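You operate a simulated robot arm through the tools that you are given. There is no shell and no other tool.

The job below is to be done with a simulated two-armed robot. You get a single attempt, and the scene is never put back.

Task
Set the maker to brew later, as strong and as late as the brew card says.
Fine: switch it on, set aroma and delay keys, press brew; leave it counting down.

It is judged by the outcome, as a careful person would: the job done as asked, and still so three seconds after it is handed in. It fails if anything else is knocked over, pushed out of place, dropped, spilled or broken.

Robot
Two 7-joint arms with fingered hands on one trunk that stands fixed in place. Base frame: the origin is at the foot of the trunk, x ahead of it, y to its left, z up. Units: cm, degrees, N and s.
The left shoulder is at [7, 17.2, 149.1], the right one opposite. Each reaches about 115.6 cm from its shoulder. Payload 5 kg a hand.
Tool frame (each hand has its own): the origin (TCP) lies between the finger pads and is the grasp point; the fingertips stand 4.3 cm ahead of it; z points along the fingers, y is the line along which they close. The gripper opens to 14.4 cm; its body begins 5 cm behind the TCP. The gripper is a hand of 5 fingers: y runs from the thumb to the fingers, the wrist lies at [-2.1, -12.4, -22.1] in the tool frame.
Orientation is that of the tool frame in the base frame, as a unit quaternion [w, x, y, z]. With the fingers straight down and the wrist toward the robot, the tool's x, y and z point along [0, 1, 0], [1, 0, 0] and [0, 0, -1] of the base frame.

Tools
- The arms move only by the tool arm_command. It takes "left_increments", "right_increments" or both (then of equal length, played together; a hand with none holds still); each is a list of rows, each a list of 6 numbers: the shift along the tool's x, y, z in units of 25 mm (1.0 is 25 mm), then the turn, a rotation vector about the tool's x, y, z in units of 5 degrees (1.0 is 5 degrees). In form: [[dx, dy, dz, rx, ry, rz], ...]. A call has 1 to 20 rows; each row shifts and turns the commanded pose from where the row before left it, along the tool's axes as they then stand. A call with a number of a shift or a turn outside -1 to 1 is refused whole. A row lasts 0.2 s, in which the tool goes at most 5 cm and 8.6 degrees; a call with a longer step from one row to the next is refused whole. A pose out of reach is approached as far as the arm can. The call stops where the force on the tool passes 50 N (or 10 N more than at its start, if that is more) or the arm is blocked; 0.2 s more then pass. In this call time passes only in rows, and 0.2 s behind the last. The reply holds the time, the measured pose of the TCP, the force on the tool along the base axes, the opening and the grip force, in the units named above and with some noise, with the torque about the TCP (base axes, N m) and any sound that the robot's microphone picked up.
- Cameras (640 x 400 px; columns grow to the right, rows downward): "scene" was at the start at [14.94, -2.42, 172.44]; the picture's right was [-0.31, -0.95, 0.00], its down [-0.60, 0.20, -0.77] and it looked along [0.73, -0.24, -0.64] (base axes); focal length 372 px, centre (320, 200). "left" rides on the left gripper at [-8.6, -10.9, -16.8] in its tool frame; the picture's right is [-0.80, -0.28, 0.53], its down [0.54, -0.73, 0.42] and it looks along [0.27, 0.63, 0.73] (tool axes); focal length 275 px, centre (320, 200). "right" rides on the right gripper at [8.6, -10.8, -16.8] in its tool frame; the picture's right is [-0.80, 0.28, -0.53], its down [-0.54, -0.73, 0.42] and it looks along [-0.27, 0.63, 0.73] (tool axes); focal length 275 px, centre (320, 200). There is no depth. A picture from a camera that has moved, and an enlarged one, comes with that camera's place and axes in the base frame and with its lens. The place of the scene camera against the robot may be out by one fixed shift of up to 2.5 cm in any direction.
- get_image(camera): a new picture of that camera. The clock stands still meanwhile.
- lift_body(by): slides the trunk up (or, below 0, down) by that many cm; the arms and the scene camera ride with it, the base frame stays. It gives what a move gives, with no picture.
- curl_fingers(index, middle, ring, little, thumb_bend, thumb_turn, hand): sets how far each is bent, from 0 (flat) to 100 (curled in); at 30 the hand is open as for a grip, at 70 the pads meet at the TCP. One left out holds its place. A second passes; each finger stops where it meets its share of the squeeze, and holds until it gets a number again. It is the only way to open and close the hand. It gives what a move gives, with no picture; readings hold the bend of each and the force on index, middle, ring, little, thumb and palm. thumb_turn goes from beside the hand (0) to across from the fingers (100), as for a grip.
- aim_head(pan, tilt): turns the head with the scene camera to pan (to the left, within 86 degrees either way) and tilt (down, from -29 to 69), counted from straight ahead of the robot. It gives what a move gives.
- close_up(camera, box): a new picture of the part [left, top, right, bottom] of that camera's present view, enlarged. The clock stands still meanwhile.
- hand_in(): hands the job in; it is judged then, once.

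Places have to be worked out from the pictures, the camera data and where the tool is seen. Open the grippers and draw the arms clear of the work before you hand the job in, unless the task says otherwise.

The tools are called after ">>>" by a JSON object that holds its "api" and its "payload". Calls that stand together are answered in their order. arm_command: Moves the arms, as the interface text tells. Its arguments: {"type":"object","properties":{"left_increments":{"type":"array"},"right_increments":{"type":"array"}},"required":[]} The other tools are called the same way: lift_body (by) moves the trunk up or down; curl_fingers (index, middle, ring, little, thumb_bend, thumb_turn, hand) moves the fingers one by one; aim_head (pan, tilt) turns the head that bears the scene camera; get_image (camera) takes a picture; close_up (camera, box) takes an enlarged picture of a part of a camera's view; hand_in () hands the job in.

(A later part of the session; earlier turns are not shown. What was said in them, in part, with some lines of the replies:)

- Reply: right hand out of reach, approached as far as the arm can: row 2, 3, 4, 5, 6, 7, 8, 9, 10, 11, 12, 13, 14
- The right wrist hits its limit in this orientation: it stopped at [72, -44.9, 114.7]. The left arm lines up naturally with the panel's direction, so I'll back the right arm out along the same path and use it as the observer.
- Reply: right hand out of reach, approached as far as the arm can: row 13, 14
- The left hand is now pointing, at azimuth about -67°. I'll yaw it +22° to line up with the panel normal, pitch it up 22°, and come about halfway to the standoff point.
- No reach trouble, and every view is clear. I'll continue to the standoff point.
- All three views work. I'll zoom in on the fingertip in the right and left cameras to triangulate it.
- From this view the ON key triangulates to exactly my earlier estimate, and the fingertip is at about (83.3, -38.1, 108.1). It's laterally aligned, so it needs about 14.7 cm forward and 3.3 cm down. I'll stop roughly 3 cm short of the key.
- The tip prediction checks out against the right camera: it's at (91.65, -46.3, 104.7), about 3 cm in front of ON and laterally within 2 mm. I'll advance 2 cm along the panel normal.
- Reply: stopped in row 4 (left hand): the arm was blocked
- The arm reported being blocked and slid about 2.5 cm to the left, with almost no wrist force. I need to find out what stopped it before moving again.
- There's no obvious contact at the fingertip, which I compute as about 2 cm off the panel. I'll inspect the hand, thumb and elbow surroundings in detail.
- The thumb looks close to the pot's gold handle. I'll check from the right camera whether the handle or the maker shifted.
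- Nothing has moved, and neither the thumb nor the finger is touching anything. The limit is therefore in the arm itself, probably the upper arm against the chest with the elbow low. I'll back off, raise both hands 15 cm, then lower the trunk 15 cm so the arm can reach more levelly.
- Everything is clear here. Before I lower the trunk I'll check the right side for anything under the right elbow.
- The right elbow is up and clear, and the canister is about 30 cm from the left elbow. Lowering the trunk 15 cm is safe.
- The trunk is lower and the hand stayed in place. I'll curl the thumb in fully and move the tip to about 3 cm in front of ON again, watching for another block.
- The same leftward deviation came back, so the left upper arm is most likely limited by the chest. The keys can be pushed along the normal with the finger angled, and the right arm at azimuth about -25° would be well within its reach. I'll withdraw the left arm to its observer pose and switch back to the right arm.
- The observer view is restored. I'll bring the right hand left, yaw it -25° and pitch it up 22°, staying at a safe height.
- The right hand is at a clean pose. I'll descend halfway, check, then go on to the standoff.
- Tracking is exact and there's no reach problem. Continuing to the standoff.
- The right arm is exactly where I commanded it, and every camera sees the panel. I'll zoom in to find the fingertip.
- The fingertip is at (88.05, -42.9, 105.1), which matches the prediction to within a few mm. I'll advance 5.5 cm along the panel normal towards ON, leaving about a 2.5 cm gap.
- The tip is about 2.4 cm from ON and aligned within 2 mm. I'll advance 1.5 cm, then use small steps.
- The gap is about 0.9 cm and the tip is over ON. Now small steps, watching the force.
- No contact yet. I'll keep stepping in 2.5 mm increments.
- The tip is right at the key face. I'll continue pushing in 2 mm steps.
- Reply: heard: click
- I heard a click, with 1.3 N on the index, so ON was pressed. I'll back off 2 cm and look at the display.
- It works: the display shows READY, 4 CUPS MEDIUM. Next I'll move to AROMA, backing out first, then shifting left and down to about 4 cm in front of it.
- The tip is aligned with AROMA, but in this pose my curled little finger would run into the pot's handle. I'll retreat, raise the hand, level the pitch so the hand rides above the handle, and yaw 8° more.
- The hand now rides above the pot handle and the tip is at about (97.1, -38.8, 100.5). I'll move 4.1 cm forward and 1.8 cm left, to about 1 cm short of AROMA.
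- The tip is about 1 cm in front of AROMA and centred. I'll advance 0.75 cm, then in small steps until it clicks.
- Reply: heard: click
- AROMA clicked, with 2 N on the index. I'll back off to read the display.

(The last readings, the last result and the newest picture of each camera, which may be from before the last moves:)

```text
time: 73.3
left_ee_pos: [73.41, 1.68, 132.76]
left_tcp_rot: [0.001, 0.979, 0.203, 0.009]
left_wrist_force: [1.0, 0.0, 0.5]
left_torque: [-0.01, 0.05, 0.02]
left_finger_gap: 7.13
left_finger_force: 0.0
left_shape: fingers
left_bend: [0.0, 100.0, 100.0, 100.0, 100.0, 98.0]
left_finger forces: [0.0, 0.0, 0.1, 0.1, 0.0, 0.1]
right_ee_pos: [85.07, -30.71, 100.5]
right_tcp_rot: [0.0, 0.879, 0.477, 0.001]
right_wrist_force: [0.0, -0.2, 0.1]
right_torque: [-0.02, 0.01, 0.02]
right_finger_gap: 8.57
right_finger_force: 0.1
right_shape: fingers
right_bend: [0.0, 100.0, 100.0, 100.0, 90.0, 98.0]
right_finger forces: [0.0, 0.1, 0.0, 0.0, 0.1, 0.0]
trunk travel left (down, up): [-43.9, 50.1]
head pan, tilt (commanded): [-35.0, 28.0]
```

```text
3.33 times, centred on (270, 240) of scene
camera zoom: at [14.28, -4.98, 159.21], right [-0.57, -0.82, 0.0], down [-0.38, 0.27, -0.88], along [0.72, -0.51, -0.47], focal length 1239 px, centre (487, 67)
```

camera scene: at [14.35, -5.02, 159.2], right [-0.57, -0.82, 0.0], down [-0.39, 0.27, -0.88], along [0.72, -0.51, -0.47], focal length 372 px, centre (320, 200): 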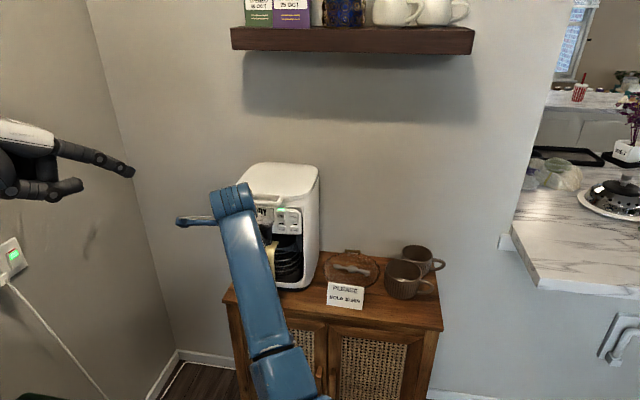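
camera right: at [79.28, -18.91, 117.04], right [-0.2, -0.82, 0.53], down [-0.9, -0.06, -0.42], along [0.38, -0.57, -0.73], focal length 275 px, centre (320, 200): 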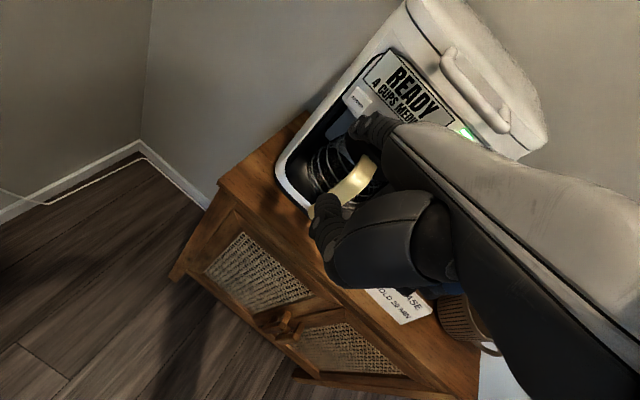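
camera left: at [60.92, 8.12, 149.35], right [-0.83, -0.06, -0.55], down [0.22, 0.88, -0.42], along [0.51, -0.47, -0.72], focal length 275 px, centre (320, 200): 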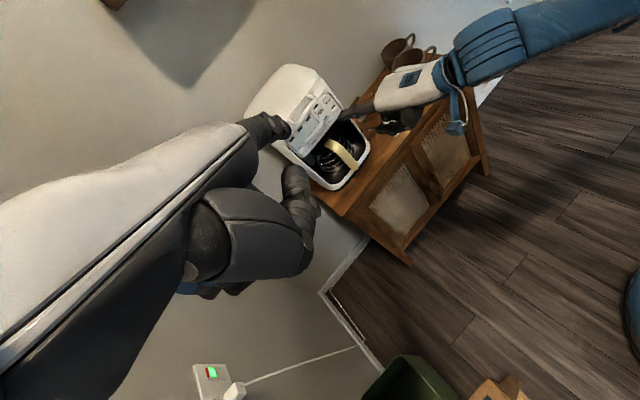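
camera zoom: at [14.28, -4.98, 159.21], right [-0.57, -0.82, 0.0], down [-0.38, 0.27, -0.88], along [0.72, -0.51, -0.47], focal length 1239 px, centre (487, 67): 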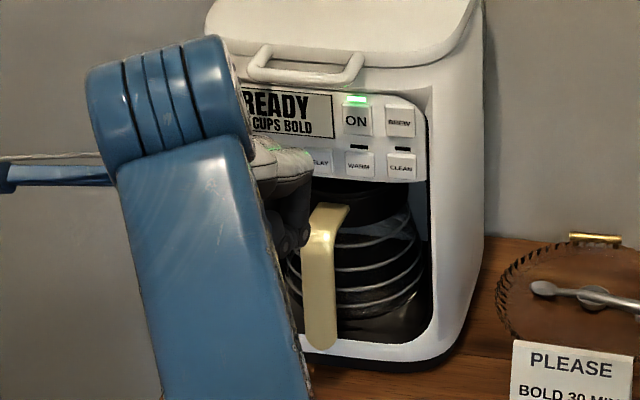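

The display now shows READY, 4 CUPS BOLD, so the strength is set. I'll tuck the right thumb fully, then traverse to about 5 cm in front of DELAY, staying above the pot handle.

>>> {"api": "curl_fingers", "payload": {"hand": "right", "thumb_bend": 100}}

>>> {"api": "arm_command", "payload": {"right_increments": [[-0.727, -0.183, -0.1, 0, 0, 0], [-0.727, -0.183, -0.1, 0, 0, 0], [-0.727, -0.183, -0.1, 0, 0, 0], [-0.727, -0.183, -0.1, 0, 0, 0]]}}

>>> {"api": "close_up", "payload": {"camera": "left", "box": [275, 85, 375, 165]}}

>>> {"api": "close_up", "payload": {"camera": "right", "box": [270, 50, 470, 230]}}

>>> {"api": "close_up", "payload": {"camera": "scene", "box": [200, 180, 340, 300]}}

```text
time: 74.3
left_ee_pos: [73.45, 1.66, 132.84]
left_tcp_rot: [0.0, 0.979, 0.203, 0.008]
left_wrist_force: [0.6, -0.4, -0.1]
left_torque: [0.02, 0.01, 0.0]
left_finger_gap: 7.11
left_finger_force: 0.0
left_shape: fingers
left_bend: [0.0, 100.0, 100.0, 100.0, 100.0, 98.0]
left_finger forces: [0.0, 0.1, 0.0, 0.0, 0.0, 0.0]
right_ee_pos: [85.02, -30.84, 100.52]
right_tcp_rot: [0.0, 0.879, 0.477, -0.001]
right_wrist_force: [-0.4, 0.4, -0.4]
right_torque: [0.01, -0.04, -0.02]
right_finger_gap: 7.08
right_finger_force: 0.1
right_shape: fingers
right_bend: [0.0, 100.0, 100.0, 100.0, 100.0, 98.0]
right_finger forces: [0.1, 0.0, 0.0, 0.1, 0.0, 0.0]
trunk travel left (down, up): [-43.9, 50.1]
head pan, tilt (commanded): [-35.0, 28.0]
```

```text
time: 75.3
left_ee_pos: [73.35, 1.55, 132.8]
left_tcp_rot: [0.0, 0.979, 0.203, 0.01]
left_wrist_force: [-0.3, -0.7, 0.0]
left_torque: [0.01, -0.03, 0.0]
left_finger_gap: 7.1
left_finger_force: 0.1
left_shape: fingers
left_bend: [0.0, 100.0, 100.0, 100.0, 100.0, 98.0]
left_finger forces: [0.0, 0.1, 0.0, 0.0, 0.0, 0.1]
right_ee_pos: [79.3, -35.92, 101.49]
right_tcp_rot: [0.0, 0.879, 0.477, 0.0]
right_wrist_force: [-1.0, -0.5, -0.1]
right_torque: [-0.01, 0.04, -0.03]
right_finger_gap: 7.09
right_finger_force: 0.0
right_shape: fingers
right_bend: [0.0, 100.0, 100.0, 100.0, 100.0, 98.0]
right_finger forces: [0.0, 0.0, 0.0, 0.0, 0.1, 0.0]
trunk travel left (down, up): [-43.9, 50.1]
head pan, tilt (commanded): [-35.0, 28.0]
```

```text
5.00 times, centred on (325, 125) of left
camera zoom: at [60.81, 8.07, 149.4], right [-0.83, -0.05, -0.55], down [0.22, 0.88, -0.42], along [0.51, -0.47, -0.72], focal length 1376 px, centre (295, 575)
```

zoom: 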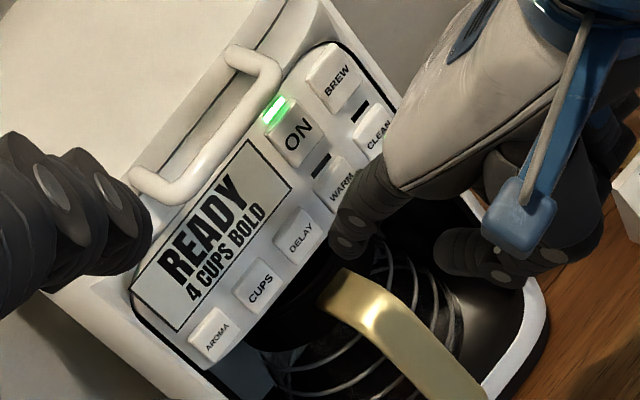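

```text
2.22 times, centred on (370, 140) of right
camera zoom: at [74.89, -22.8, 118.09], right [-0.2, -0.82, 0.53], down [-0.9, -0.06, -0.42], along [0.38, -0.57, -0.73], focal length 612 px, centre (209, 333)
```

zoom: 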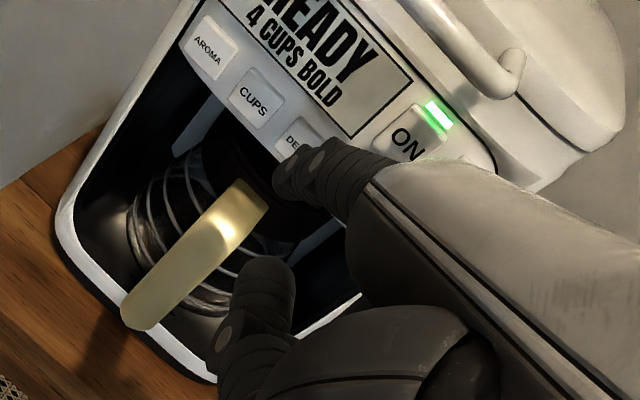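

```text
3.33 times, centred on (270, 240) of scene
camera zoom: at [14.22, -5.07, 159.22], right [-0.57, -0.82, 0.0], down [-0.38, 0.27, -0.88], along [0.72, -0.51, -0.47], focal length 1239 px, centre (487, 67)
```

zoom: 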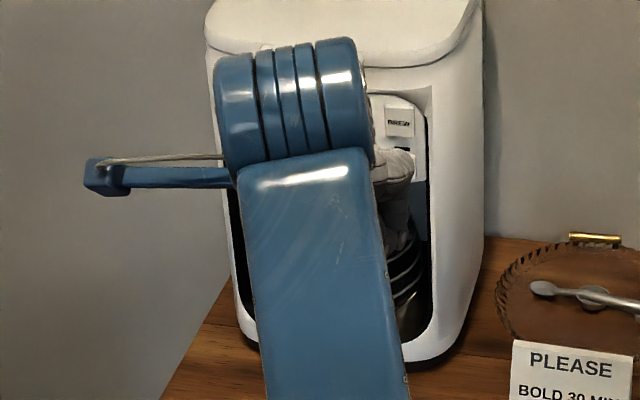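

The tip matches its prediction in front of DELAY, and I compute about 3 cm of clearance between thumb and pot handle. I'll advance to about 1 cm short of DELAY.

>>> {"api": "arm_command", "payload": {"right_increments": [[-0.058, 0.407, 0.08, 0, 0, 0], [-0.058, 0.407, 0.08, 0, 0, 0], [-0.058, 0.407, 0.08, 0, 0, 0], [-0.058, 0.407, 0.08, 0, 0, 0]]}}

>>> {"api": "close_up", "payload": {"camera": "left", "box": [275, 85, 375, 165]}}

>>> {"api": "close_up", "payload": {"camera": "right", "box": [270, 50, 470, 230]}}

```text
time: 76.3
left_ee_pos: [73.46, 1.55, 132.7]
left_tcp_rot: [0.001, 0.979, 0.203, 0.009]
left_wrist_force: [0.0, -0.8, -0.7]
left_torque: [0.02, 0.0, -0.02]
left_finger_gap: 7.11
left_finger_force: 0.1
left_shape: fingers
left_bend: [0.0, 100.0, 100.0, 100.0, 100.0, 98.0]
left_finger forces: [0.0, 0.0, 0.0, 0.0, 0.1, 0.1]
right_ee_pos: [82.69, -38.64, 100.51]
right_tcp_rot: [-0.001, 0.879, 0.477, 0.0]
right_wrist_force: [0.3, 0.7, 0.5]
right_torque: [0.0, 0.01, 0.03]
right_finger_gap: 7.1
right_finger_force: 0.0
right_shape: fingers
right_bend: [0.0, 100.0, 100.0, 100.0, 100.0, 98.0]
right_finger forces: [0.0, 0.0, 0.1, 0.0, 0.0, 0.0]
trunk travel left (down, up): [-43.9, 50.1]
head pan, tilt (commanded): [-35.0, 28.0]
```

```text
5.00 times, centred on (325, 125) of left
camera zoom: at [60.92, 8.07, 149.35], right [-0.83, -0.05, -0.55], down [0.22, 0.88, -0.42], along [0.51, -0.47, -0.72], focal length 1376 px, centre (295, 575)
```

zoom: 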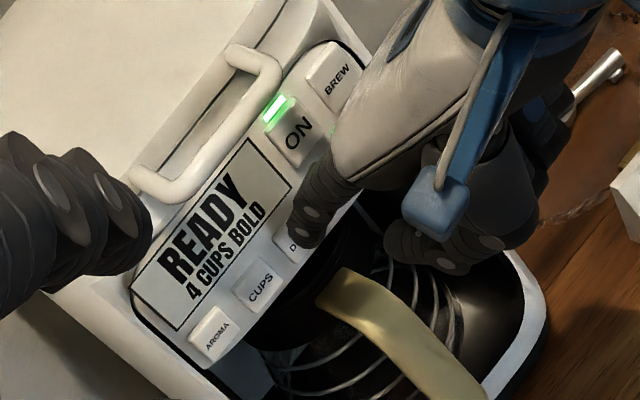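

```text
2.22 times, centred on (370, 140) of right
camera zoom: at [78.3, -25.62, 117.21], right [-0.19, -0.82, 0.53], down [-0.9, -0.06, -0.42], along [0.38, -0.56, -0.73], focal length 612 px, centre (209, 333)
```

zoom: 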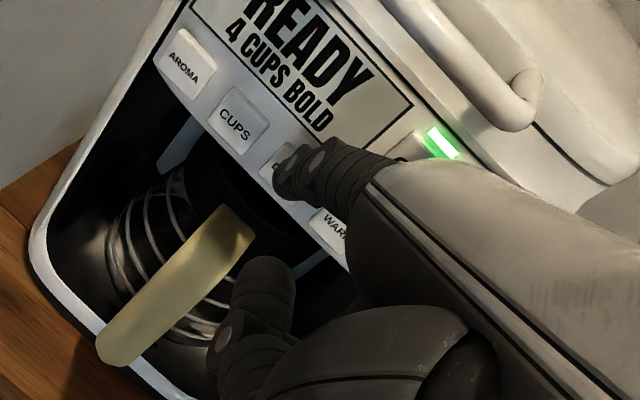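

The tip is about 0.8 cm from DELAY, and I can read the display from here. Stepping in now.

>>> {"api": "arm_command", "payload": {"right_increments": [[-0.021, 0.098, 0, 0, 0, 0], [-0.021, 0.098, 0, 0, 0, 0]]}}

>>> {"api": "arm_command", "payload": {"right_increments": [[-0.021, 0.098, 0, 0, 0, 0]]}}

```text
time: 76.9
left_ee_pos: [73.42, 1.54, 132.71]
left_tcp_rot: [0.001, 0.979, 0.203, 0.008]
left_wrist_force: [0.2, 0.4, -0.4]
left_torque: [-0.01, 0.0, 0.0]
left_finger_gap: 7.13
left_finger_force: 0.1
left_shape: fingers
left_bend: [0.0, 100.0, 100.0, 100.0, 100.0, 98.0]
left_finger forces: [0.1, 0.1, 0.0, 0.1, 0.1, 0.0]
right_ee_pos: [83.05, -38.82, 100.7]
right_tcp_rot: [-0.001, 0.879, 0.478, 0.001]
right_wrist_force: [-0.6, -0.6, 0.8]
right_torque: [0.02, 0.03, -0.02]
right_finger_gap: 7.11
right_finger_force: 0.1
right_shape: fingers
right_bend: [0.0, 100.0, 100.0, 100.0, 100.0, 98.0]
right_finger forces: [0.1, 0.1, 0.0, 0.0, 0.0, 0.0]
trunk travel left (down, up): [-43.9, 50.1]
head pan, tilt (commanded): [-35.0, 28.0]
```

```text
time: 77.3
left_ee_pos: [73.45, 1.7, 132.76]
left_tcp_rot: [0.001, 0.979, 0.202, 0.008]
left_wrist_force: [0.2, 0.4, 0.1]
left_torque: [-0.01, 0.0, 0.03]
left_finger_gap: 7.1
left_finger_force: 0.1
left_shape: fingers
left_bend: [0.0, 100.0, 100.0, 100.0, 100.0, 98.0]
left_finger forces: [0.0, 0.0, 0.1, 0.0, 0.0, 0.0]
right_ee_pos: [83.25, -39.12, 100.67]
right_tcp_rot: [0.0, 0.879, 0.477, 0.0]
right_wrist_force: [-1.1, 0.7, 0.6]
right_torque: [-0.04, -0.07, 0.01]
right_finger_gap: 7.1
right_finger_force: 1.1
right_shape: fingers
right_bend: [0.0, 100.0, 100.0, 100.0, 100.0, 98.0]
right_finger forces: [1.2, 0.0, 0.1, 0.0, 0.1, 0.0]
trunk travel left (down, up): [-43.9, 50.1]
head pan, tilt (commanded): [-35.0, 28.0]
heard: click
```

DELAY clicked with 1.2 N on the index. I'll back off 1 cm and read the display.

>>> {"api": "arm_command", "payload": {"right_increments": [[0.042, -0.196, 0, 0, 0, 0], [0.042, -0.196, 0, 0, 0, 0]]}}

>>> {"api": "close_up", "payload": {"camera": "left", "box": [285, 100, 355, 155]}}

>>> {"api": "close_up", "payload": {"camera": "right", "box": [270, 30, 430, 160]}}

```text
time: 77.9
left_ee_pos: [73.51, 1.59, 132.73]
left_tcp_rot: [0.002, 0.979, 0.203, 0.008]
left_wrist_force: [-0.6, -0.2, -0.1]
left_torque: [0.02, 0.01, 0.0]
left_finger_gap: 7.14
left_finger_force: 0.1
left_shape: fingers
left_bend: [0.0, 100.0, 100.0, 100.0, 100.0, 98.0]
left_finger forces: [0.0, 0.1, 0.0, 0.0, 0.0, 0.0]
right_ee_pos: [82.48, -38.55, 100.83]
right_tcp_rot: [0.0, 0.879, 0.477, 0.001]
right_wrist_force: [0.2, -0.3, 0.3]
right_torque: [0.02, 0.0, -0.01]
right_finger_gap: 7.1
right_finger_force: 0.0
right_shape: fingers
right_bend: [0.0, 100.0, 100.0, 100.0, 100.0, 98.0]
right_finger forces: [0.0, 0.0, 0.1, 0.0, 0.0, 0.1]
trunk travel left (down, up): [-43.9, 50.1]
head pan, tilt (commanded): [-35.0, 28.0]
```

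```text
7.27 times, centred on (320, 128) of left
camera zoom: at [60.87, 8.13, 149.37], right [-0.83, -0.06, -0.55], down [0.22, 0.88, -0.42], along [0.51, -0.47, -0.72], focal length 2002 px, centre (320, 727)
```

zoom: 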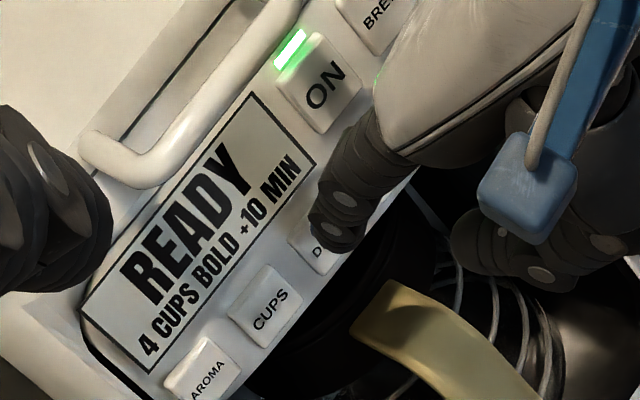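

```text
3.08 times, centred on (350, 95) of right
camera zoom: at [78.12, -25.37, 117.39], right [-0.2, -0.82, 0.53], down [-0.9, -0.06, -0.42], along [0.38, -0.57, -0.73], focal length 847 px, centre (228, 523)
```

zoom: 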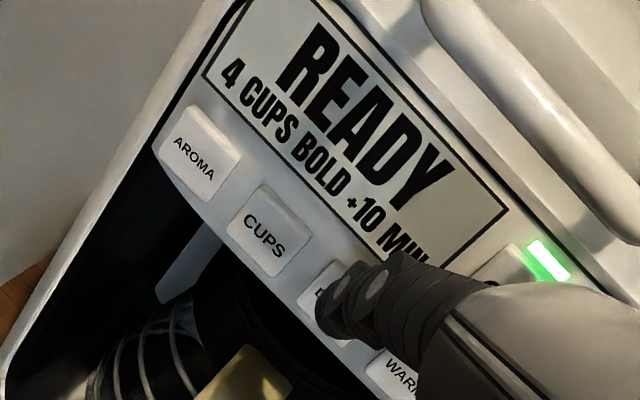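

The display now reads +10 MIN, so each press adds 10 minutes and I need two more. Second press now.

>>> {"api": "arm_command", "payload": {"right_increments": [[-0.042, 0.196, 0.02, 0, 0, 0], [-0.042, 0.196, 0.02, 0, 0, 0]]}}

```text
time: 78.5
left_ee_pos: [73.39, 1.64, 132.75]
left_tcp_rot: [0.001, 0.979, 0.202, 0.008]
left_wrist_force: [-0.1, 0.8, 0.4]
left_torque: [-0.01, 0.02, 0.02]
left_finger_gap: 7.1
left_finger_force: 0.2
left_shape: fingers
left_bend: [0.0, 100.0, 100.0, 100.0, 100.0, 98.0]
left_finger forces: [0.0, 0.0, 0.1, 0.0, 0.0, 0.0]
right_ee_pos: [83.08, -39.15, 100.64]
right_tcp_rot: [0.0, 0.879, 0.477, 0.0]
right_wrist_force: [-0.8, 0.5, 0.3]
right_torque: [-0.01, -0.08, 0.04]
right_finger_gap: 7.06
right_finger_force: 0.4
right_shape: fingers
right_bend: [0.0, 100.0, 100.0, 100.0, 100.0, 98.0]
right_finger forces: [1.3, 0.0, 0.0, 0.1, 0.0, 0.0]
trunk travel left (down, up): [-43.9, 50.1]
head pan, tilt (commanded): [-35.0, 28.0]
heard: click
```

It clicked again. I'll back off and check the display.

>>> {"api": "arm_command", "payload": {"right_increments": [[0.042, -0.196, 0, 0, 0, 0], [0.042, -0.196, 0, 0, 0, 0]]}}

>>> {"api": "close_up", "payload": {"camera": "left", "box": [285, 100, 355, 155]}}

```text
time: 79.1
left_ee_pos: [73.48, 1.67, 132.72]
left_tcp_rot: [0.001, 0.979, 0.203, 0.009]
left_wrist_force: [0.4, 0.2, -0.5]
left_torque: [-0.02, 0.0, -0.01]
left_finger_gap: 7.12
left_finger_force: 0.2
left_shape: fingers
left_bend: [0.0, 100.0, 100.0, 100.0, 100.0, 98.0]
left_finger forces: [0.0, 0.0, 0.0, 0.0, 0.0, 0.0]
right_ee_pos: [82.42, -38.44, 100.79]
right_tcp_rot: [0.0, 0.879, 0.477, 0.0]
right_wrist_force: [-0.7, 0.7, -0.2]
right_torque: [0.02, 0.0, 0.04]
right_finger_gap: 7.11
right_finger_force: 0.0
right_shape: fingers
right_bend: [0.0, 100.0, 100.0, 100.0, 100.0, 98.0]
right_finger forces: [0.0, 0.1, 0.0, 0.1, 0.1, 0.0]
trunk travel left (down, up): [-43.9, 50.1]
head pan, tilt (commanded): [-35.0, 28.0]
```

```text
7.27 times, centred on (320, 128) of left
camera zoom: at [60.86, 8.14, 149.38], right [-0.83, -0.06, -0.55], down [0.22, 0.88, -0.42], along [0.51, -0.47, -0.72], focal length 2002 px, centre (320, 727)
```

zoom: 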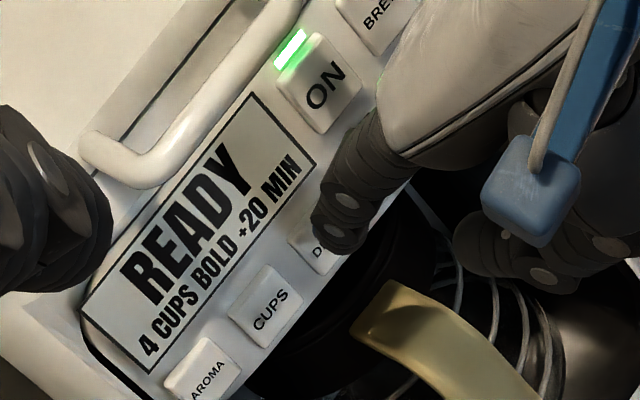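

It's at +20 MIN. One more press, then back off again.

>>> {"api": "arm_command", "payload": {"right_increments": [[-0.042, 0.196, 0.02, 0, 0, 0], [-0.042, 0.196, 0.02, 0, 0, 0]]}}

```text
time: 79.7
left_ee_pos: [73.36, 1.65, 132.89]
left_tcp_rot: [0.0, 0.979, 0.203, 0.009]
left_wrist_force: [-0.6, 0.7, 0.1]
left_torque: [-0.01, 0.01, 0.02]
left_finger_gap: 7.11
left_finger_force: 0.0
left_shape: fingers
left_bend: [0.0, 100.0, 100.0, 100.0, 100.0, 98.0]
left_finger forces: [0.1, 0.0, 0.0, 0.0, 0.0, 0.0]
right_ee_pos: [83.29, -39.11, 100.51]
right_tcp_rot: [0.0, 0.879, 0.477, 0.0]
right_wrist_force: [-1.4, 1.1, 0.6]
right_torque: [-0.03, -0.07, 0.07]
right_finger_gap: 7.08
right_finger_force: 1.0
right_shape: fingers
right_bend: [0.0, 100.0, 100.0, 100.0, 100.0, 98.0]
right_finger forces: [1.5, 0.0, 0.1, 0.1, 0.0, 0.0]
trunk travel left (down, up): [-43.9, 50.1]
head pan, tilt (commanded): [-35.0, 28.0]
heard: click
```

A third click. I'll back off 4 cm along the normal and read the display.

>>> {"api": "arm_command", "payload": {"right_increments": [[0.084, -0.391, 0, 0, 0, 0], [0.084, -0.391, 0, 0, 0, 0], [0.084, -0.391, 0, 0, 0, 0], [0.084, -0.391, 0, 0, 0, 0]]}}

>>> {"api": "close_up", "payload": {"camera": "left", "box": [285, 85, 365, 155]}}

>>> {"api": "close_up", "payload": {"camera": "right", "box": [270, 30, 430, 160]}}

```text
time: 80.7
left_ee_pos: [73.3, 1.7, 132.74]
left_tcp_rot: [0.001, 0.979, 0.202, 0.009]
left_wrist_force: [0.1, 1.1, 0.3]
left_torque: [-0.01, 0.01, 0.03]
left_finger_gap: 7.08
left_finger_force: 0.1
left_shape: fingers
left_bend: [0.0, 100.0, 100.0, 100.0, 100.0, 98.0]
left_finger forces: [0.1, 0.0, 0.0, 0.1, 0.0, 0.0]
right_ee_pos: [80.22, -36.16, 100.63]
right_tcp_rot: [0.0, 0.879, 0.478, 0.0]
right_wrist_force: [-0.8, 0.9, -0.1]
right_torque: [0.02, 0.0, -0.03]
right_finger_gap: 7.12
right_finger_force: 0.1
right_shape: fingers
right_bend: [0.0, 100.0, 100.0, 100.0, 100.0, 98.0]
right_finger forces: [0.1, 0.0, 0.0, 0.1, 0.0, 0.0]
trunk travel left (down, up): [-43.9, 50.1]
head pan, tilt (commanded): [-35.0, 28.0]
```

```text
5.71 times, centred on (325, 120) of left
camera zoom: at [60.85, 8.16, 149.38], right [-0.83, -0.06, -0.55], down [0.22, 0.88, -0.42], along [0.51, -0.47, -0.72], focal length 1573 px, centre (291, 657)
```

zoom: 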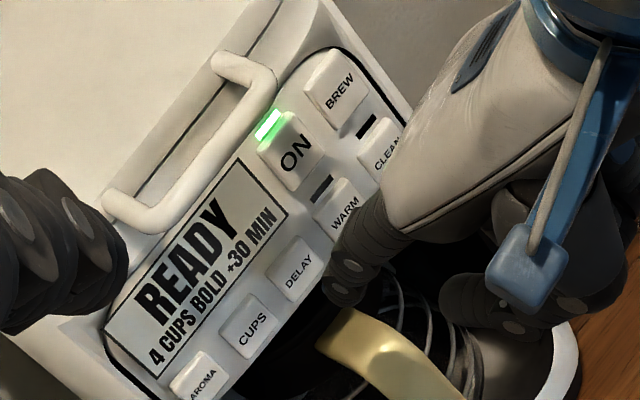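

```text
3.08 times, centred on (350, 95) of right
camera zoom: at [75.95, -23.2, 117.19], right [-0.2, -0.82, 0.53], down [-0.9, -0.06, -0.42], along [0.38, -0.57, -0.73], focal length 847 px, centre (228, 523)
```

zoom: 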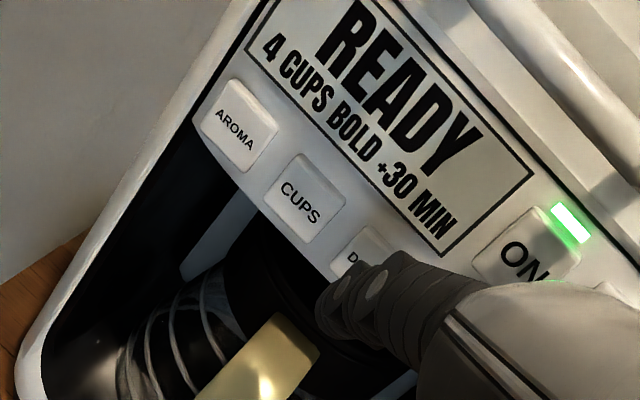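

The display reads READY, 4 CUPS BOLD +30 MIN, matching the card exactly. Now I'll move to about 4 cm in front of BREW.

>>> {"api": "arm_command", "payload": {"right_increments": [[-0.602, -0.105, -0.344, 0, 0, 0], [-0.602, -0.105, -0.344, 0, 0, 0], [-0.602, -0.105, -0.344, 0, 0, 0], [-0.602, -0.105, -0.344, 0, 0, 0], [-0.602, -0.105, -0.344, 0, 0, 0]]}}

>>> {"api": "close_up", "payload": {"camera": "left", "box": [285, 80, 385, 160]}}

>>> {"api": "close_up", "payload": {"camera": "right", "box": [270, 50, 450, 190]}}

>>> {"api": "close_up", "payload": {"camera": "scene", "box": [200, 180, 340, 300]}}

```text
time: 81.9
left_ee_pos: [73.4, 1.69, 132.74]
left_tcp_rot: [0.001, 0.979, 0.203, 0.008]
left_wrist_force: [0.4, -0.6, 0.1]
left_torque: [-0.04, -0.02, 0.01]
left_finger_gap: 7.12
left_finger_force: 0.1
left_shape: fingers
left_bend: [0.0, 100.0, 100.0, 100.0, 100.0, 98.0]
left_finger forces: [0.0, 0.0, 0.1, 0.0, 0.0, 0.0]
right_ee_pos: [75.14, -41.9, 104.79]
right_tcp_rot: [-0.001, 0.879, 0.477, -0.001]
right_wrist_force: [0.3, -0.4, 0.3]
right_torque: [0.02, -0.02, 0.01]
right_finger_gap: 7.13
right_finger_force: 0.0
right_shape: fingers
right_bend: [0.0, 100.0, 100.0, 100.0, 100.0, 98.0]
right_finger forces: [0.1, 0.0, 0.0, 0.1, 0.0, 0.0]
trunk travel left (down, up): [-43.9, 50.1]
head pan, tilt (commanded): [-35.0, 28.0]
```

```text
5.00 times, centred on (335, 120) of left
camera zoom: at [60.84, 8.1, 149.38], right [-0.83, -0.06, -0.55], down [0.22, 0.88, -0.42], along [0.51, -0.47, -0.72], focal length 1376 px, centre (245, 600)
```

zoom: 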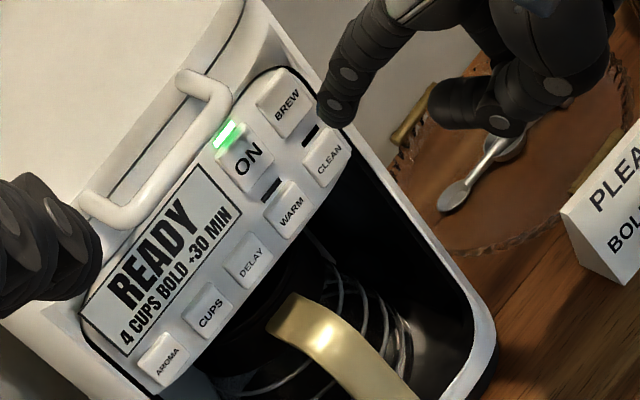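

```text
2.86 times, centred on (360, 120) of right
camera zoom: at [70.75, -28.84, 121.55], right [-0.2, -0.82, 0.53], down [-0.9, -0.06, -0.42], along [0.38, -0.57, -0.73], focal length 786 px, centre (206, 429)
```

zoom: 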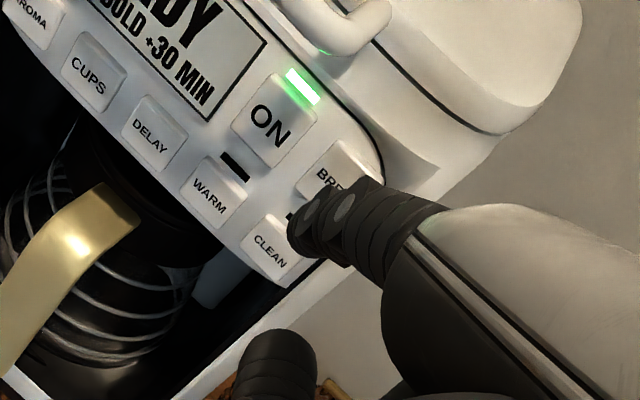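

```text
3.33 times, centred on (270, 240) of scene
camera zoom: at [14.25, -5.03, 159.21], right [-0.57, -0.82, 0.0], down [-0.38, 0.27, -0.88], along [0.72, -0.51, -0.47], focal length 1239 px, centre (487, 67)
```

zoom: 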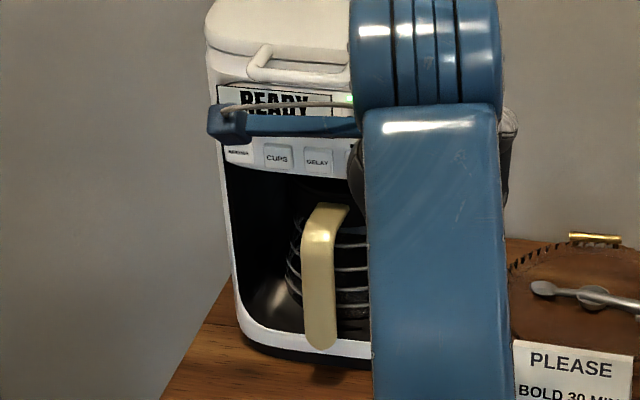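

The tip is about 3.9 cm straight out from BREW. I'll advance 2.9 cm, then step.

>>> {"api": "arm_command", "payload": {"right_increments": [[-0.061, 0.283, -0.015, 0, 0, 0], [-0.061, 0.283, -0.015, 0, 0, 0], [-0.061, 0.283, -0.015, 0, 0, 0], [-0.061, 0.283, -0.015, 0, 0, 0]]}}

>>> {"api": "close_up", "payload": {"camera": "left", "box": [295, 80, 375, 150]}}

>>> {"api": "close_up", "payload": {"camera": "right", "box": [290, 60, 430, 180]}}

```text
time: 82.9
left_ee_pos: [73.32, 1.71, 132.83]
left_tcp_rot: [0.001, 0.979, 0.203, 0.009]
left_wrist_force: [0.3, -0.2, -0.2]
left_torque: [0.03, 0.0, 0.01]
left_finger_gap: 7.11
left_finger_force: 0.1
left_shape: fingers
left_bend: [0.0, 100.0, 100.0, 100.0, 100.0, 98.0]
left_finger forces: [0.0, 0.0, 0.0, 0.1, 0.0, 0.1]
right_ee_pos: [77.28, -43.99, 105.04]
right_tcp_rot: [-0.001, 0.879, 0.477, -0.001]
right_wrist_force: [1.1, -0.2, -0.1]
right_torque: [-0.02, 0.02, 0.04]
right_finger_gap: 7.13
right_finger_force: 0.1
right_shape: fingers
right_bend: [0.0, 100.0, 100.0, 100.0, 100.0, 98.0]
right_finger forces: [0.1, 0.0, 0.0, 0.0, 0.0, 0.0]
trunk travel left (down, up): [-43.9, 50.1]
head pan, tilt (commanded): [-35.0, 28.0]
```

```text
5.71 times, centred on (335, 115) of left
camera zoom: at [60.9, 8.09, 149.36], right [-0.83, -0.05, -0.55], down [0.22, 0.88, -0.42], along [0.51, -0.47, -0.72], focal length 1573 px, centre (234, 686)
```

zoom: 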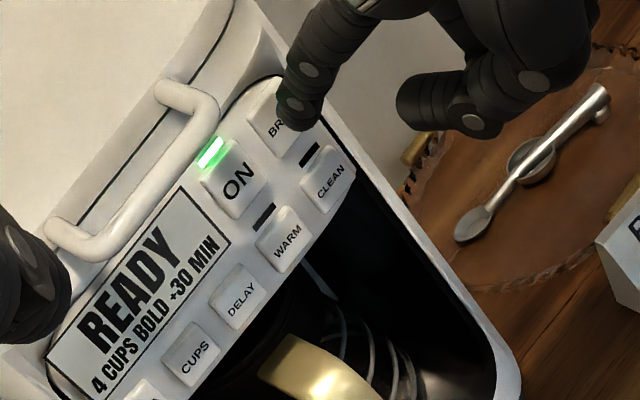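

```text
3.33 times, centred on (360, 120) of right
camera zoom: at [72.93, -30.92, 121.64], right [-0.2, -0.82, 0.53], down [-0.9, -0.06, -0.42], along [0.38, -0.56, -0.73], focal length 918 px, centre (187, 467)
```

zoom: 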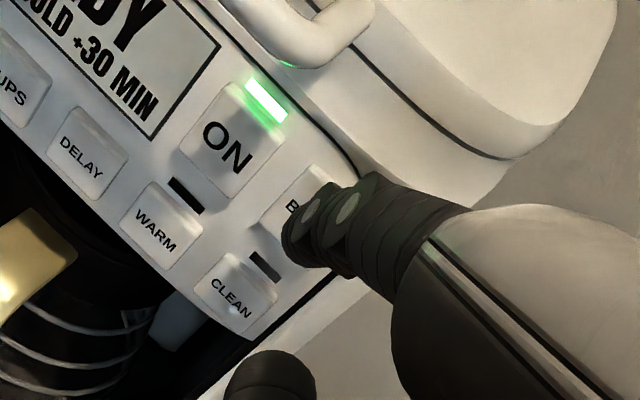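

The gap is about 0.9 cm and the tip is centred on BREW. Stepping in.

>>> {"api": "arm_command", "payload": {"right_increments": [[-0.021, 0.098, 0, 0, 0, 0], [-0.021, 0.098, 0, 0, 0, 0]]}}

>>> {"api": "arm_command", "payload": {"right_increments": [[-0.021, 0.098, 0, 0, 0, 0]]}}

```text
time: 83.5
left_ee_pos: [73.42, 1.57, 132.69]
left_tcp_rot: [0.001, 0.979, 0.202, 0.008]
left_wrist_force: [0.8, 0.2, -0.5]
left_torque: [0.04, -0.02, -0.05]
left_finger_gap: 7.12
left_finger_force: 0.1
left_shape: fingers
left_bend: [0.0, 100.0, 100.0, 100.0, 100.0, 98.0]
left_finger forces: [0.0, 0.1, 0.0, 0.0, 0.1, 0.1]
right_ee_pos: [77.72, -44.35, 105.04]
right_tcp_rot: [0.0, 0.879, 0.478, 0.0]
right_wrist_force: [-0.4, 1.0, 0.0]
right_torque: [0.01, -0.02, 0.0]
right_finger_gap: 7.13
right_finger_force: 0.1
right_shape: fingers
right_bend: [0.0, 100.0, 100.0, 100.0, 100.0, 98.0]
right_finger forces: [0.1, 0.1, 0.0, 0.0, 0.1, 0.0]
trunk travel left (down, up): [-43.9, 50.1]
head pan, tilt (commanded): [-35.0, 28.0]
```

```text
time: 83.9
left_ee_pos: [73.47, 1.44, 132.71]
left_tcp_rot: [0.001, 0.979, 0.203, 0.008]
left_wrist_force: [0.1, -1.1, -0.1]
left_torque: [0.02, -0.02, 0.02]
left_finger_gap: 7.14
left_finger_force: 0.1
left_shape: fingers
left_bend: [0.0, 100.0, 100.0, 100.0, 100.0, 98.0]
left_finger forces: [0.0, 0.0, 0.0, 0.0, 0.1, 0.1]
right_ee_pos: [77.87, -44.46, 104.87]
right_tcp_rot: [0.0, 0.879, 0.477, 0.001]
right_wrist_force: [-0.5, 0.5, 0.1]
right_torque: [0.02, -0.02, 0.01]
right_finger_gap: 7.13
right_finger_force: 0.1
right_shape: fingers
right_bend: [0.0, 100.0, 100.0, 100.0, 100.0, 98.0]
right_finger forces: [0.0, 0.1, 0.0, 0.1, 0.1, 0.0]
trunk travel left (down, up): [-43.9, 50.1]
head pan, tilt (commanded): [-35.0, 28.0]
```

No contact yet. I'll continue one step at a time.

>>> {"api": "arm_command", "payload": {"right_increments": [[-0.021, 0.098, 0, 0, 0, 0]]}}

```text
time: 84.3
left_ee_pos: [73.4, 1.56, 132.76]
left_tcp_rot: [0.001, 0.979, 0.203, 0.009]
left_wrist_force: [-0.6, -0.4, 0.3]
left_torque: [0.03, 0.02, 0.02]
left_finger_gap: 7.12
left_finger_force: 0.1
left_shape: fingers
left_bend: [0.0, 100.0, 100.0, 100.0, 100.0, 98.0]
left_finger forces: [0.1, 0.0, 0.0, 0.1, 0.0, 0.1]
right_ee_pos: [77.94, -44.6, 105.12]
right_tcp_rot: [0.0, 0.879, 0.477, 0.0]
right_wrist_force: [0.2, 0.2, -0.1]
right_torque: [-0.02, -0.04, 0.02]
right_finger_gap: 7.11
right_finger_force: 0.1
right_shape: fingers
right_bend: [0.0, 100.0, 100.0, 100.0, 100.0, 98.0]
right_finger forces: [0.6, 0.1, 0.0, 0.0, 0.0, 0.1]
trunk travel left (down, up): [-43.9, 50.1]
head pan, tilt (commanded): [-35.0, 28.0]
```

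The index reads 0.6 N, so it has just touched the key. One more small step.

>>> {"api": "arm_command", "payload": {"right_increments": [[-0.017, 0.078, 0, 0, 0, 0]]}}

```text
time: 84.7
left_ee_pos: [73.48, 1.62, 132.78]
left_tcp_rot: [0.002, 0.979, 0.203, 0.008]
left_wrist_force: [0.1, -0.3, 0.1]
left_torque: [0.01, -0.01, -0.01]
left_finger_gap: 7.1
left_finger_force: 0.1
left_shape: fingers
left_bend: [0.0, 100.0, 100.0, 100.0, 100.0, 98.0]
left_finger forces: [0.0, 0.1, 0.0, 0.0, 0.1, 0.0]
right_ee_pos: [78.08, -44.84, 105.07]
right_tcp_rot: [0.0, 0.879, 0.477, 0.0]
right_wrist_force: [-0.7, 0.5, 0.3]
right_torque: [0.01, -0.01, 0.07]
right_finger_gap: 7.07
right_finger_force: 1.1
right_shape: fingers
right_bend: [0.0, 100.0, 100.0, 100.0, 100.0, 98.0]
right_finger forces: [1.6, 0.0, 0.0, 0.0, 0.0, 0.0]
trunk travel left (down, up): [-43.9, 50.1]
head pan, tilt (commanded): [-35.0, 28.0]
heard: click
```

BREW clicked. I'll back off along the normal and read the display.

>>> {"api": "arm_command", "payload": {"right_increments": [[0.084, -0.391, 0, 0, 0, 0], [0.084, -0.391, 0, 0, 0, 0], [0.084, -0.391, 0, 0, 0, 0], [0.084, -0.391, 0, 0, 0, 0], [0.084, -0.391, 0, 0, 0, 0]]}}

>>> {"api": "close_up", "payload": {"camera": "left", "box": [285, 80, 385, 160]}}

>>> {"api": "close_up", "payload": {"camera": "right", "box": [220, 20, 420, 180]}}

```text
time: 85.9
left_ee_pos: [73.36, 1.55, 132.8]
left_tcp_rot: [-0.001, 0.979, 0.203, 0.01]
left_wrist_force: [0.5, 0.8, 0.2]
left_torque: [-0.02, 0.01, -0.05]
left_finger_gap: 7.12
left_finger_force: 0.1
left_shape: fingers
left_bend: [0.0, 100.0, 100.0, 100.0, 100.0, 98.0]
left_finger forces: [0.0, 0.0, 0.0, 0.0, 0.0, 0.1]
right_ee_pos: [74.56, -41.3, 104.87]
right_tcp_rot: [0.0, 0.879, 0.477, -0.001]
right_wrist_force: [-0.8, -0.4, -0.3]
right_torque: [0.0, 0.0, -0.04]
right_finger_gap: 7.11
right_finger_force: 0.0
right_shape: fingers
right_bend: [0.0, 100.0, 100.0, 100.0, 100.0, 98.0]
right_finger forces: [0.0, 0.0, 0.0, 0.0, 0.0, 0.1]
trunk travel left (down, up): [-43.9, 50.1]
head pan, tilt (commanded): [-35.0, 28.0]
```

```text
5.00 times, centred on (335, 120) of left
camera zoom: at [60.86, 8.14, 149.38], right [-0.83, -0.06, -0.55], down [0.22, 0.88, -0.42], along [0.51, -0.47, -0.72], focal length 1376 px, centre (245, 600)
```

zoom: 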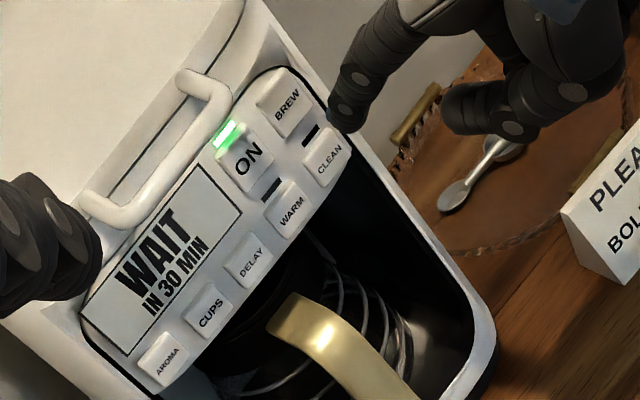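

```text
2.50 times, centred on (320, 100) of right
camera zoom: at [70.13, -28.14, 121.53], right [-0.2, -0.82, 0.53], down [-0.9, -0.06, -0.42], along [0.38, -0.57, -0.73], focal length 688 px, centre (320, 450)
```

zoom: 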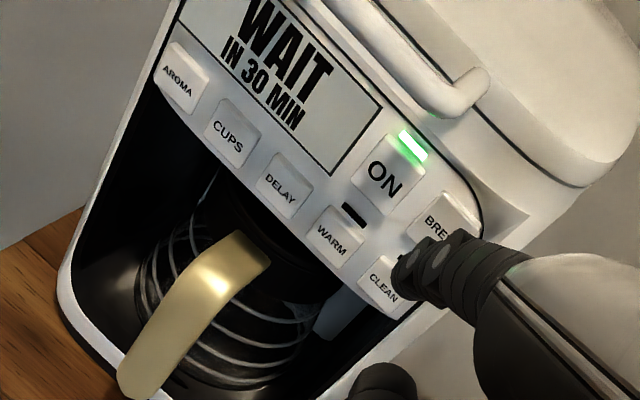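

The display reads WAIT IN 30 MIN, so it's counting down. I'll withdraw the right hand straight out, then up and clear of the maker.

>>> {"api": "arm_command", "payload": {"right_increments": [[0.1, -0.469, 0, 0, 0, 0], [0.1, -0.469, 0, 0, 0, 0], [0.1, -0.469, 0, 0, 0, 0], [0.1, -0.469, 0, 0, 0, 0], [0.1, -0.469, 0, 0, 0, 0], [0.1, -0.469, 0, 0, 0, 0], [0, -0.2, -0.95, 0, 0, 0], [0, -0.2, -0.95, 0, 0, 0], [0, -0.2, -0.95, 0, 0, 0], [0, -0.2, -0.95, 0, 0, 0], [0, -0.2, -0.95, 0, 0, 0], [0, -0.2, -0.95, 0, 0, 0], [0, -0.2, -0.95, 0, 0, 0], [0, -0.2, -0.95, 0, 0, 0], [0, -0.2, -0.95, 0, 0, 0]]}}

>>> {"api": "get_image", "payload": {"camera": "scene"}}

>>> {"api": "get_image", "payload": {"camera": "left"}}

```text
time: 89.1
left_ee_pos: [73.46, 1.7, 132.73]
left_tcp_rot: [0.002, 0.979, 0.202, 0.008]
left_wrist_force: [0.4, 0.5, -1.3]
left_torque: [0.01, 0.04, 0.03]
left_finger_gap: 7.12
left_finger_force: 0.1
left_shape: fingers
left_bend: [0.0, 100.0, 100.0, 100.0, 100.0, 98.0]
left_finger forces: [0.0, 0.0, 0.0, 0.0, 0.0, 0.0]
right_ee_pos: [66.36, -35.52, 126.13]
right_tcp_rot: [0.01, 0.884, 0.468, -0.003]
right_wrist_force: [-0.5, -0.5, -0.2]
right_torque: [0.02, -0.01, -0.02]
right_finger_gap: 7.1
right_finger_force: 0.1
right_shape: fingers
right_bend: [0.0, 100.0, 100.0, 100.0, 100.0, 98.0]
right_finger forces: [0.1, 0.1, 0.0, 0.1, 0.0, 0.1]
right hand out of reach, approached as far as the arm can: row 15
trunk travel left (down, up): [-43.9, 50.1]
head pan, tilt (commanded): [-35.0, 28.0]
```

```text
taken
camera scene: at [14.31, -4.95, 159.2], right [-0.57, -0.82, 0.0], down [-0.39, 0.27, -0.88], along [0.72, -0.51, -0.47], focal length 372 px, centre (320, 200)
```

scene: 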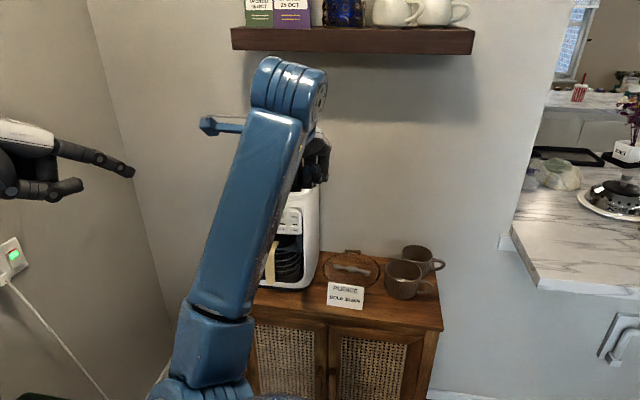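

```text
taken
camera left: at [60.9, 8.18, 149.35], right [-0.83, -0.06, -0.55], down [0.22, 0.88, -0.42], along [0.51, -0.47, -0.72], focal length 275 px, centre (320, 200)
```

left: 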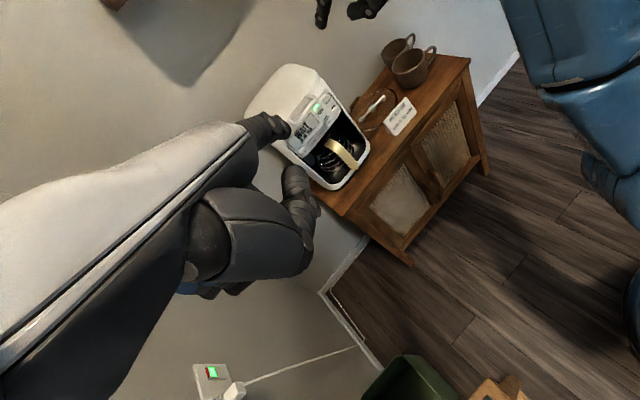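

Nothing looks disturbed. I'll undo the right hand's yaw and move it back to its starting place, then open both hands.

>>> {"api": "arm_command", "payload": {"right_increments": [[0, 0, 0, 0, 0, -0.94], [0, 0, 0, 0, 0, -0.94], [0, 0, 0, 0, 0, -0.94], [0, 0, 0, 0, 0, -0.94], [0, 0, 0, 0, 0, -0.94], [0, 0, 0, 0, 0, -0.94], [0, 0, 0, 0, 0, -0.94], [-0.925, -0.25, -0.1, 0, 0, 0], [-0.925, -0.25, -0.1, 0, 0, 0], [-0.925, -0.25, -0.1, 0, 0, 0], [-0.925, -0.25, -0.1, 0, 0, 0], [-0.925, -0.25, -0.1, 0, 0, 0], [-0.925, -0.25, -0.1, 0, 0, 0], [-0.925, -0.25, -0.1, 0, 0, 0], [-0.925, -0.25, -0.1, 0, 0, 0]]}}

>>> {"api": "curl_fingers", "payload": {"hand": "right", "thumb_bend": 30, "index": 30, "middle": 30, "ring": 30, "little": 30}}

>>> {"api": "curl_fingers", "payload": {"hand": "left", "thumb_bend": 30, "index": 30, "middle": 30, "ring": 30, "little": 30}}

>>> {"api": "get_image", "payload": {"camera": "scene"}}

>>> {"api": "close_up", "payload": {"camera": "scene", "box": [225, 150, 450, 310]}}

```text
time: 92.3
left_ee_pos: [73.53, 1.54, 132.82]
left_tcp_rot: [-0.001, 0.979, 0.203, 0.009]
left_wrist_force: [0.2, -1.0, -0.2]
left_torque: [0.01, 0.01, 0.05]
left_finger_gap: 7.09
left_finger_force: 0.1
left_shape: fingers
left_bend: [0.0, 100.0, 100.0, 100.0, 100.0, 98.0]
left_finger forces: [0.0, 0.1, 0.0, 0.1, 0.1, 0.1]
right_ee_pos: [66.38, -56.22, 125.5]
right_tcp_rot: [-0.001, 0.708, 0.707, 0.001]
right_wrist_force: [0.4, -1.1, -0.4]
right_torque: [0.03, -0.03, 0.0]
right_finger_gap: 7.08
right_finger_force: 0.0
right_shape: fingers
right_bend: [0.0, 100.0, 100.0, 100.0, 100.0, 98.0]
right_finger forces: [0.0, 0.1, 0.0, 0.1, 0.0, 0.1]
right hand out of reach, approached as far as the arm can: row 1, 2, 3, 4, 5, 6, 7
trunk travel left (down, up): [-43.9, 50.1]
head pan, tilt (commanded): [-35.0, 28.0]
```

```text
time: 93.3
left_ee_pos: [73.37, 1.6, 132.84]
left_tcp_rot: [0.001, 0.979, 0.202, 0.008]
left_wrist_force: [0.3, 0.3, 0.4]
left_torque: [0.03, 0.0, 0.02]
left_finger_gap: 7.13
left_finger_force: 0.1
left_shape: fingers
left_bend: [0.0, 100.0, 100.0, 100.0, 100.0, 98.0]
left_finger forces: [0.0, 0.0, 0.0, 0.0, 0.1, 0.1]
right_ee_pos: [66.36, -56.14, 125.57]
right_tcp_rot: [0.0, 0.707, 0.707, -0.001]
right_wrist_force: [0.4, -0.4, -0.2]
right_torque: [0.01, 0.01, 0.0]
right_finger_gap: 14.95
right_finger_force: 0.1
right_shape: fingers
right_bend: [30.0, 30.0, 30.0, 30.0, 30.0, 98.0]
right_finger forces: [0.0, 0.1, 0.0, 0.0, 0.0, 0.0]
trunk travel left (down, up): [-43.9, 50.1]
head pan, tilt (commanded): [-35.0, 28.0]
```

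```text
time: 94.3
left_ee_pos: [73.35, 1.6, 132.83]
left_tcp_rot: [0.001, 0.979, 0.203, 0.008]
left_wrist_force: [-0.3, 0.0, 0.5]
left_torque: [0.0, -0.03, 0.01]
left_finger_gap: 14.95
left_finger_force: 0.1
left_shape: fingers
left_bend: [30.0, 30.0, 30.0, 30.0, 30.0, 98.0]
left_finger forces: [0.0, 0.0, 0.0, 0.1, 0.0, 0.0]
right_ee_pos: [66.47, -56.09, 125.55]
right_tcp_rot: [0.0, 0.708, 0.706, 0.0]
right_wrist_force: [-0.1, 1.2, 0.7]
right_torque: [0.01, 0.0, -0.01]
right_finger_gap: 14.96
right_finger_force: 0.1
right_shape: fingers
right_bend: [30.0, 30.0, 30.0, 30.0, 30.0, 98.0]
right_finger forces: [0.1, 0.0, 0.0, 0.0, 0.0, 0.0]
trunk travel left (down, up): [-43.9, 50.1]
head pan, tilt (commanded): [-35.0, 28.0]
```

```text
taken
camera scene: at [14.3, -5.01, 159.21], right [-0.57, -0.82, 0.0], down [-0.39, 0.27, -0.88], along [0.72, -0.51, -0.47], focal length 372 px, centre (320, 200)
```

scene: 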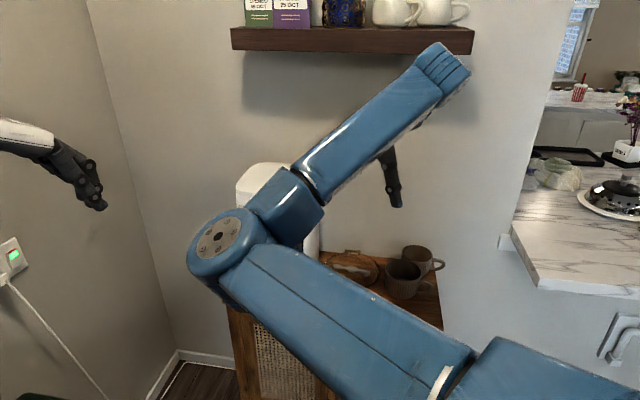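

```text
2.50 times, centred on (338, 230) of scene
camera zoom: at [14.3, -5.01, 159.21], right [-0.57, -0.82, 0.0], down [-0.39, 0.27, -0.88], along [0.72, -0.51, -0.47], focal length 929 px, centre (276, 125)
```

zoom: 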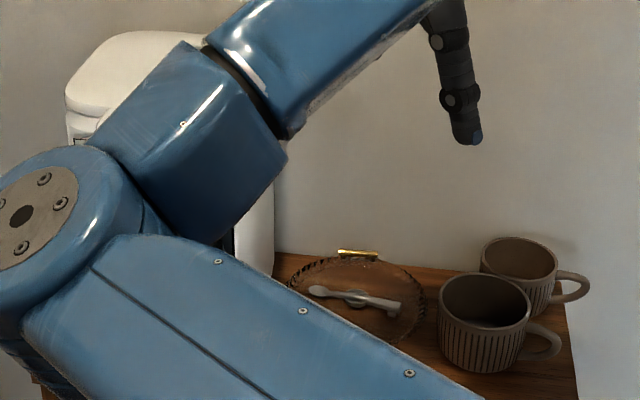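

The right elbow swung across in front of the head, but it's well away from the objects. I'll use the hand cameras to verify the maker, the card and the surroundings.

>>> {"api": "get_image", "payload": {"camera": "left"}}

>>> {"api": "get_image", "payload": {"camera": "right"}}

>>> {"api": "close_up", "payload": {"camera": "left", "box": [285, 80, 385, 160]}}

>>> {"api": "close_up", "payload": {"camera": "right", "box": [200, 40, 380, 300]}}

```text
taken
camera left: at [60.89, 8.12, 149.36], right [-0.83, -0.06, -0.55], down [0.22, 0.88, -0.42], along [0.51, -0.47, -0.72], focal length 275 px, centre (320, 200)
```

left: 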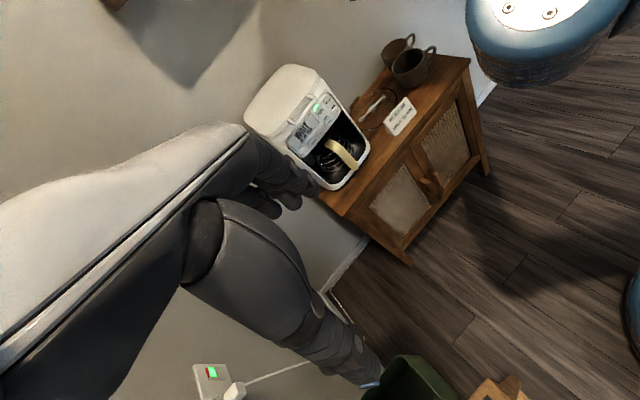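

```text
taken
camera right: at [55.6, -47.52, 142.16], right [0.28, -0.8, 0.53], down [-0.73, -0.54, -0.42], along [0.63, -0.27, -0.73], focal length 275 px, centre (320, 200)
```

right: 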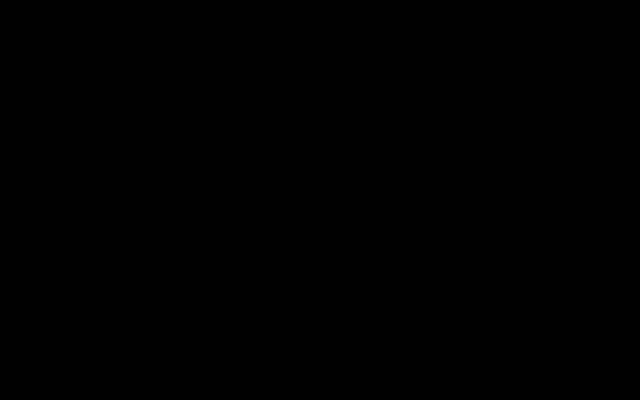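

```text
5.00 times, centred on (335, 120) of left
camera zoom: at [60.89, 8.12, 149.36], right [-0.83, -0.06, -0.55], down [0.22, 0.88, -0.42], along [0.51, -0.47, -0.72], focal length 1376 px, centre (245, 600)
```

zoom: 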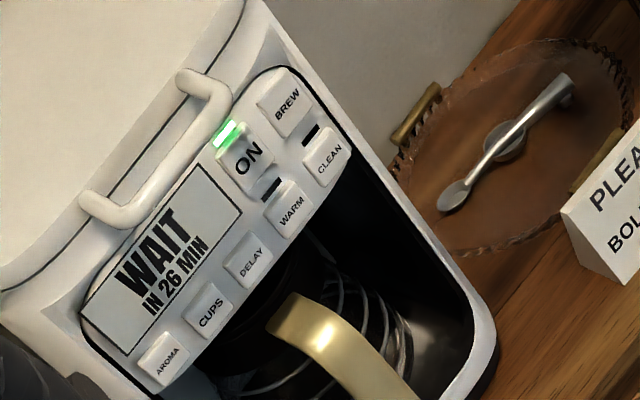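

```text
1.54 times, centred on (290, 170) of right
camera zoom: at [55.6, -47.52, 142.16], right [0.28, -0.8, 0.53], down [-0.73, -0.54, -0.42], along [0.63, -0.27, -0.73], focal length 424 px, centre (366, 246)
```

zoom: 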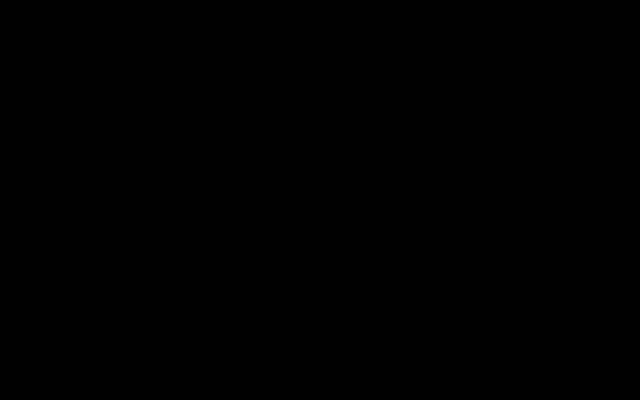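

The display shows WAIT IN 26 MIN and is counting down. The maker, pot, card, tray and mugs are all where they were. Both hands are open and clear of the work, and the black right-hand view is just that camera covered by the arm's own forearm. Handing in now while it's still counting.

>>> {"api": "hand_in", "payload": {}}

```text
The job is handed in.
```

The coffee maker is set to brew later as the card says, BOLD with a 30-minute delay, and I handed the job in while it was counting down.

- **Settings:** I switched it on, pressed AROMA once to go from MEDIUM to BOLD, and pressed DELAY three times to reach +30 MIN. I left the cup count at 4.
- **Countdown:** After I pressed BREW the display showed WAIT IN 30 MIN. At my last check, about ten seconds later, it read WAIT IN 26 MIN, so its minutes run faster than the robot's clock.
- **Surroundings:** In the last pictures, nothing I could see had been moved or knocked over. That covers the maker, pot, card, tray and mugs.
- **Arms:** The right arm pressed all the keys. The left arm came close to the panel but was stopped short of it without touching anything. Both hands were open and clear of the work before I handed in.
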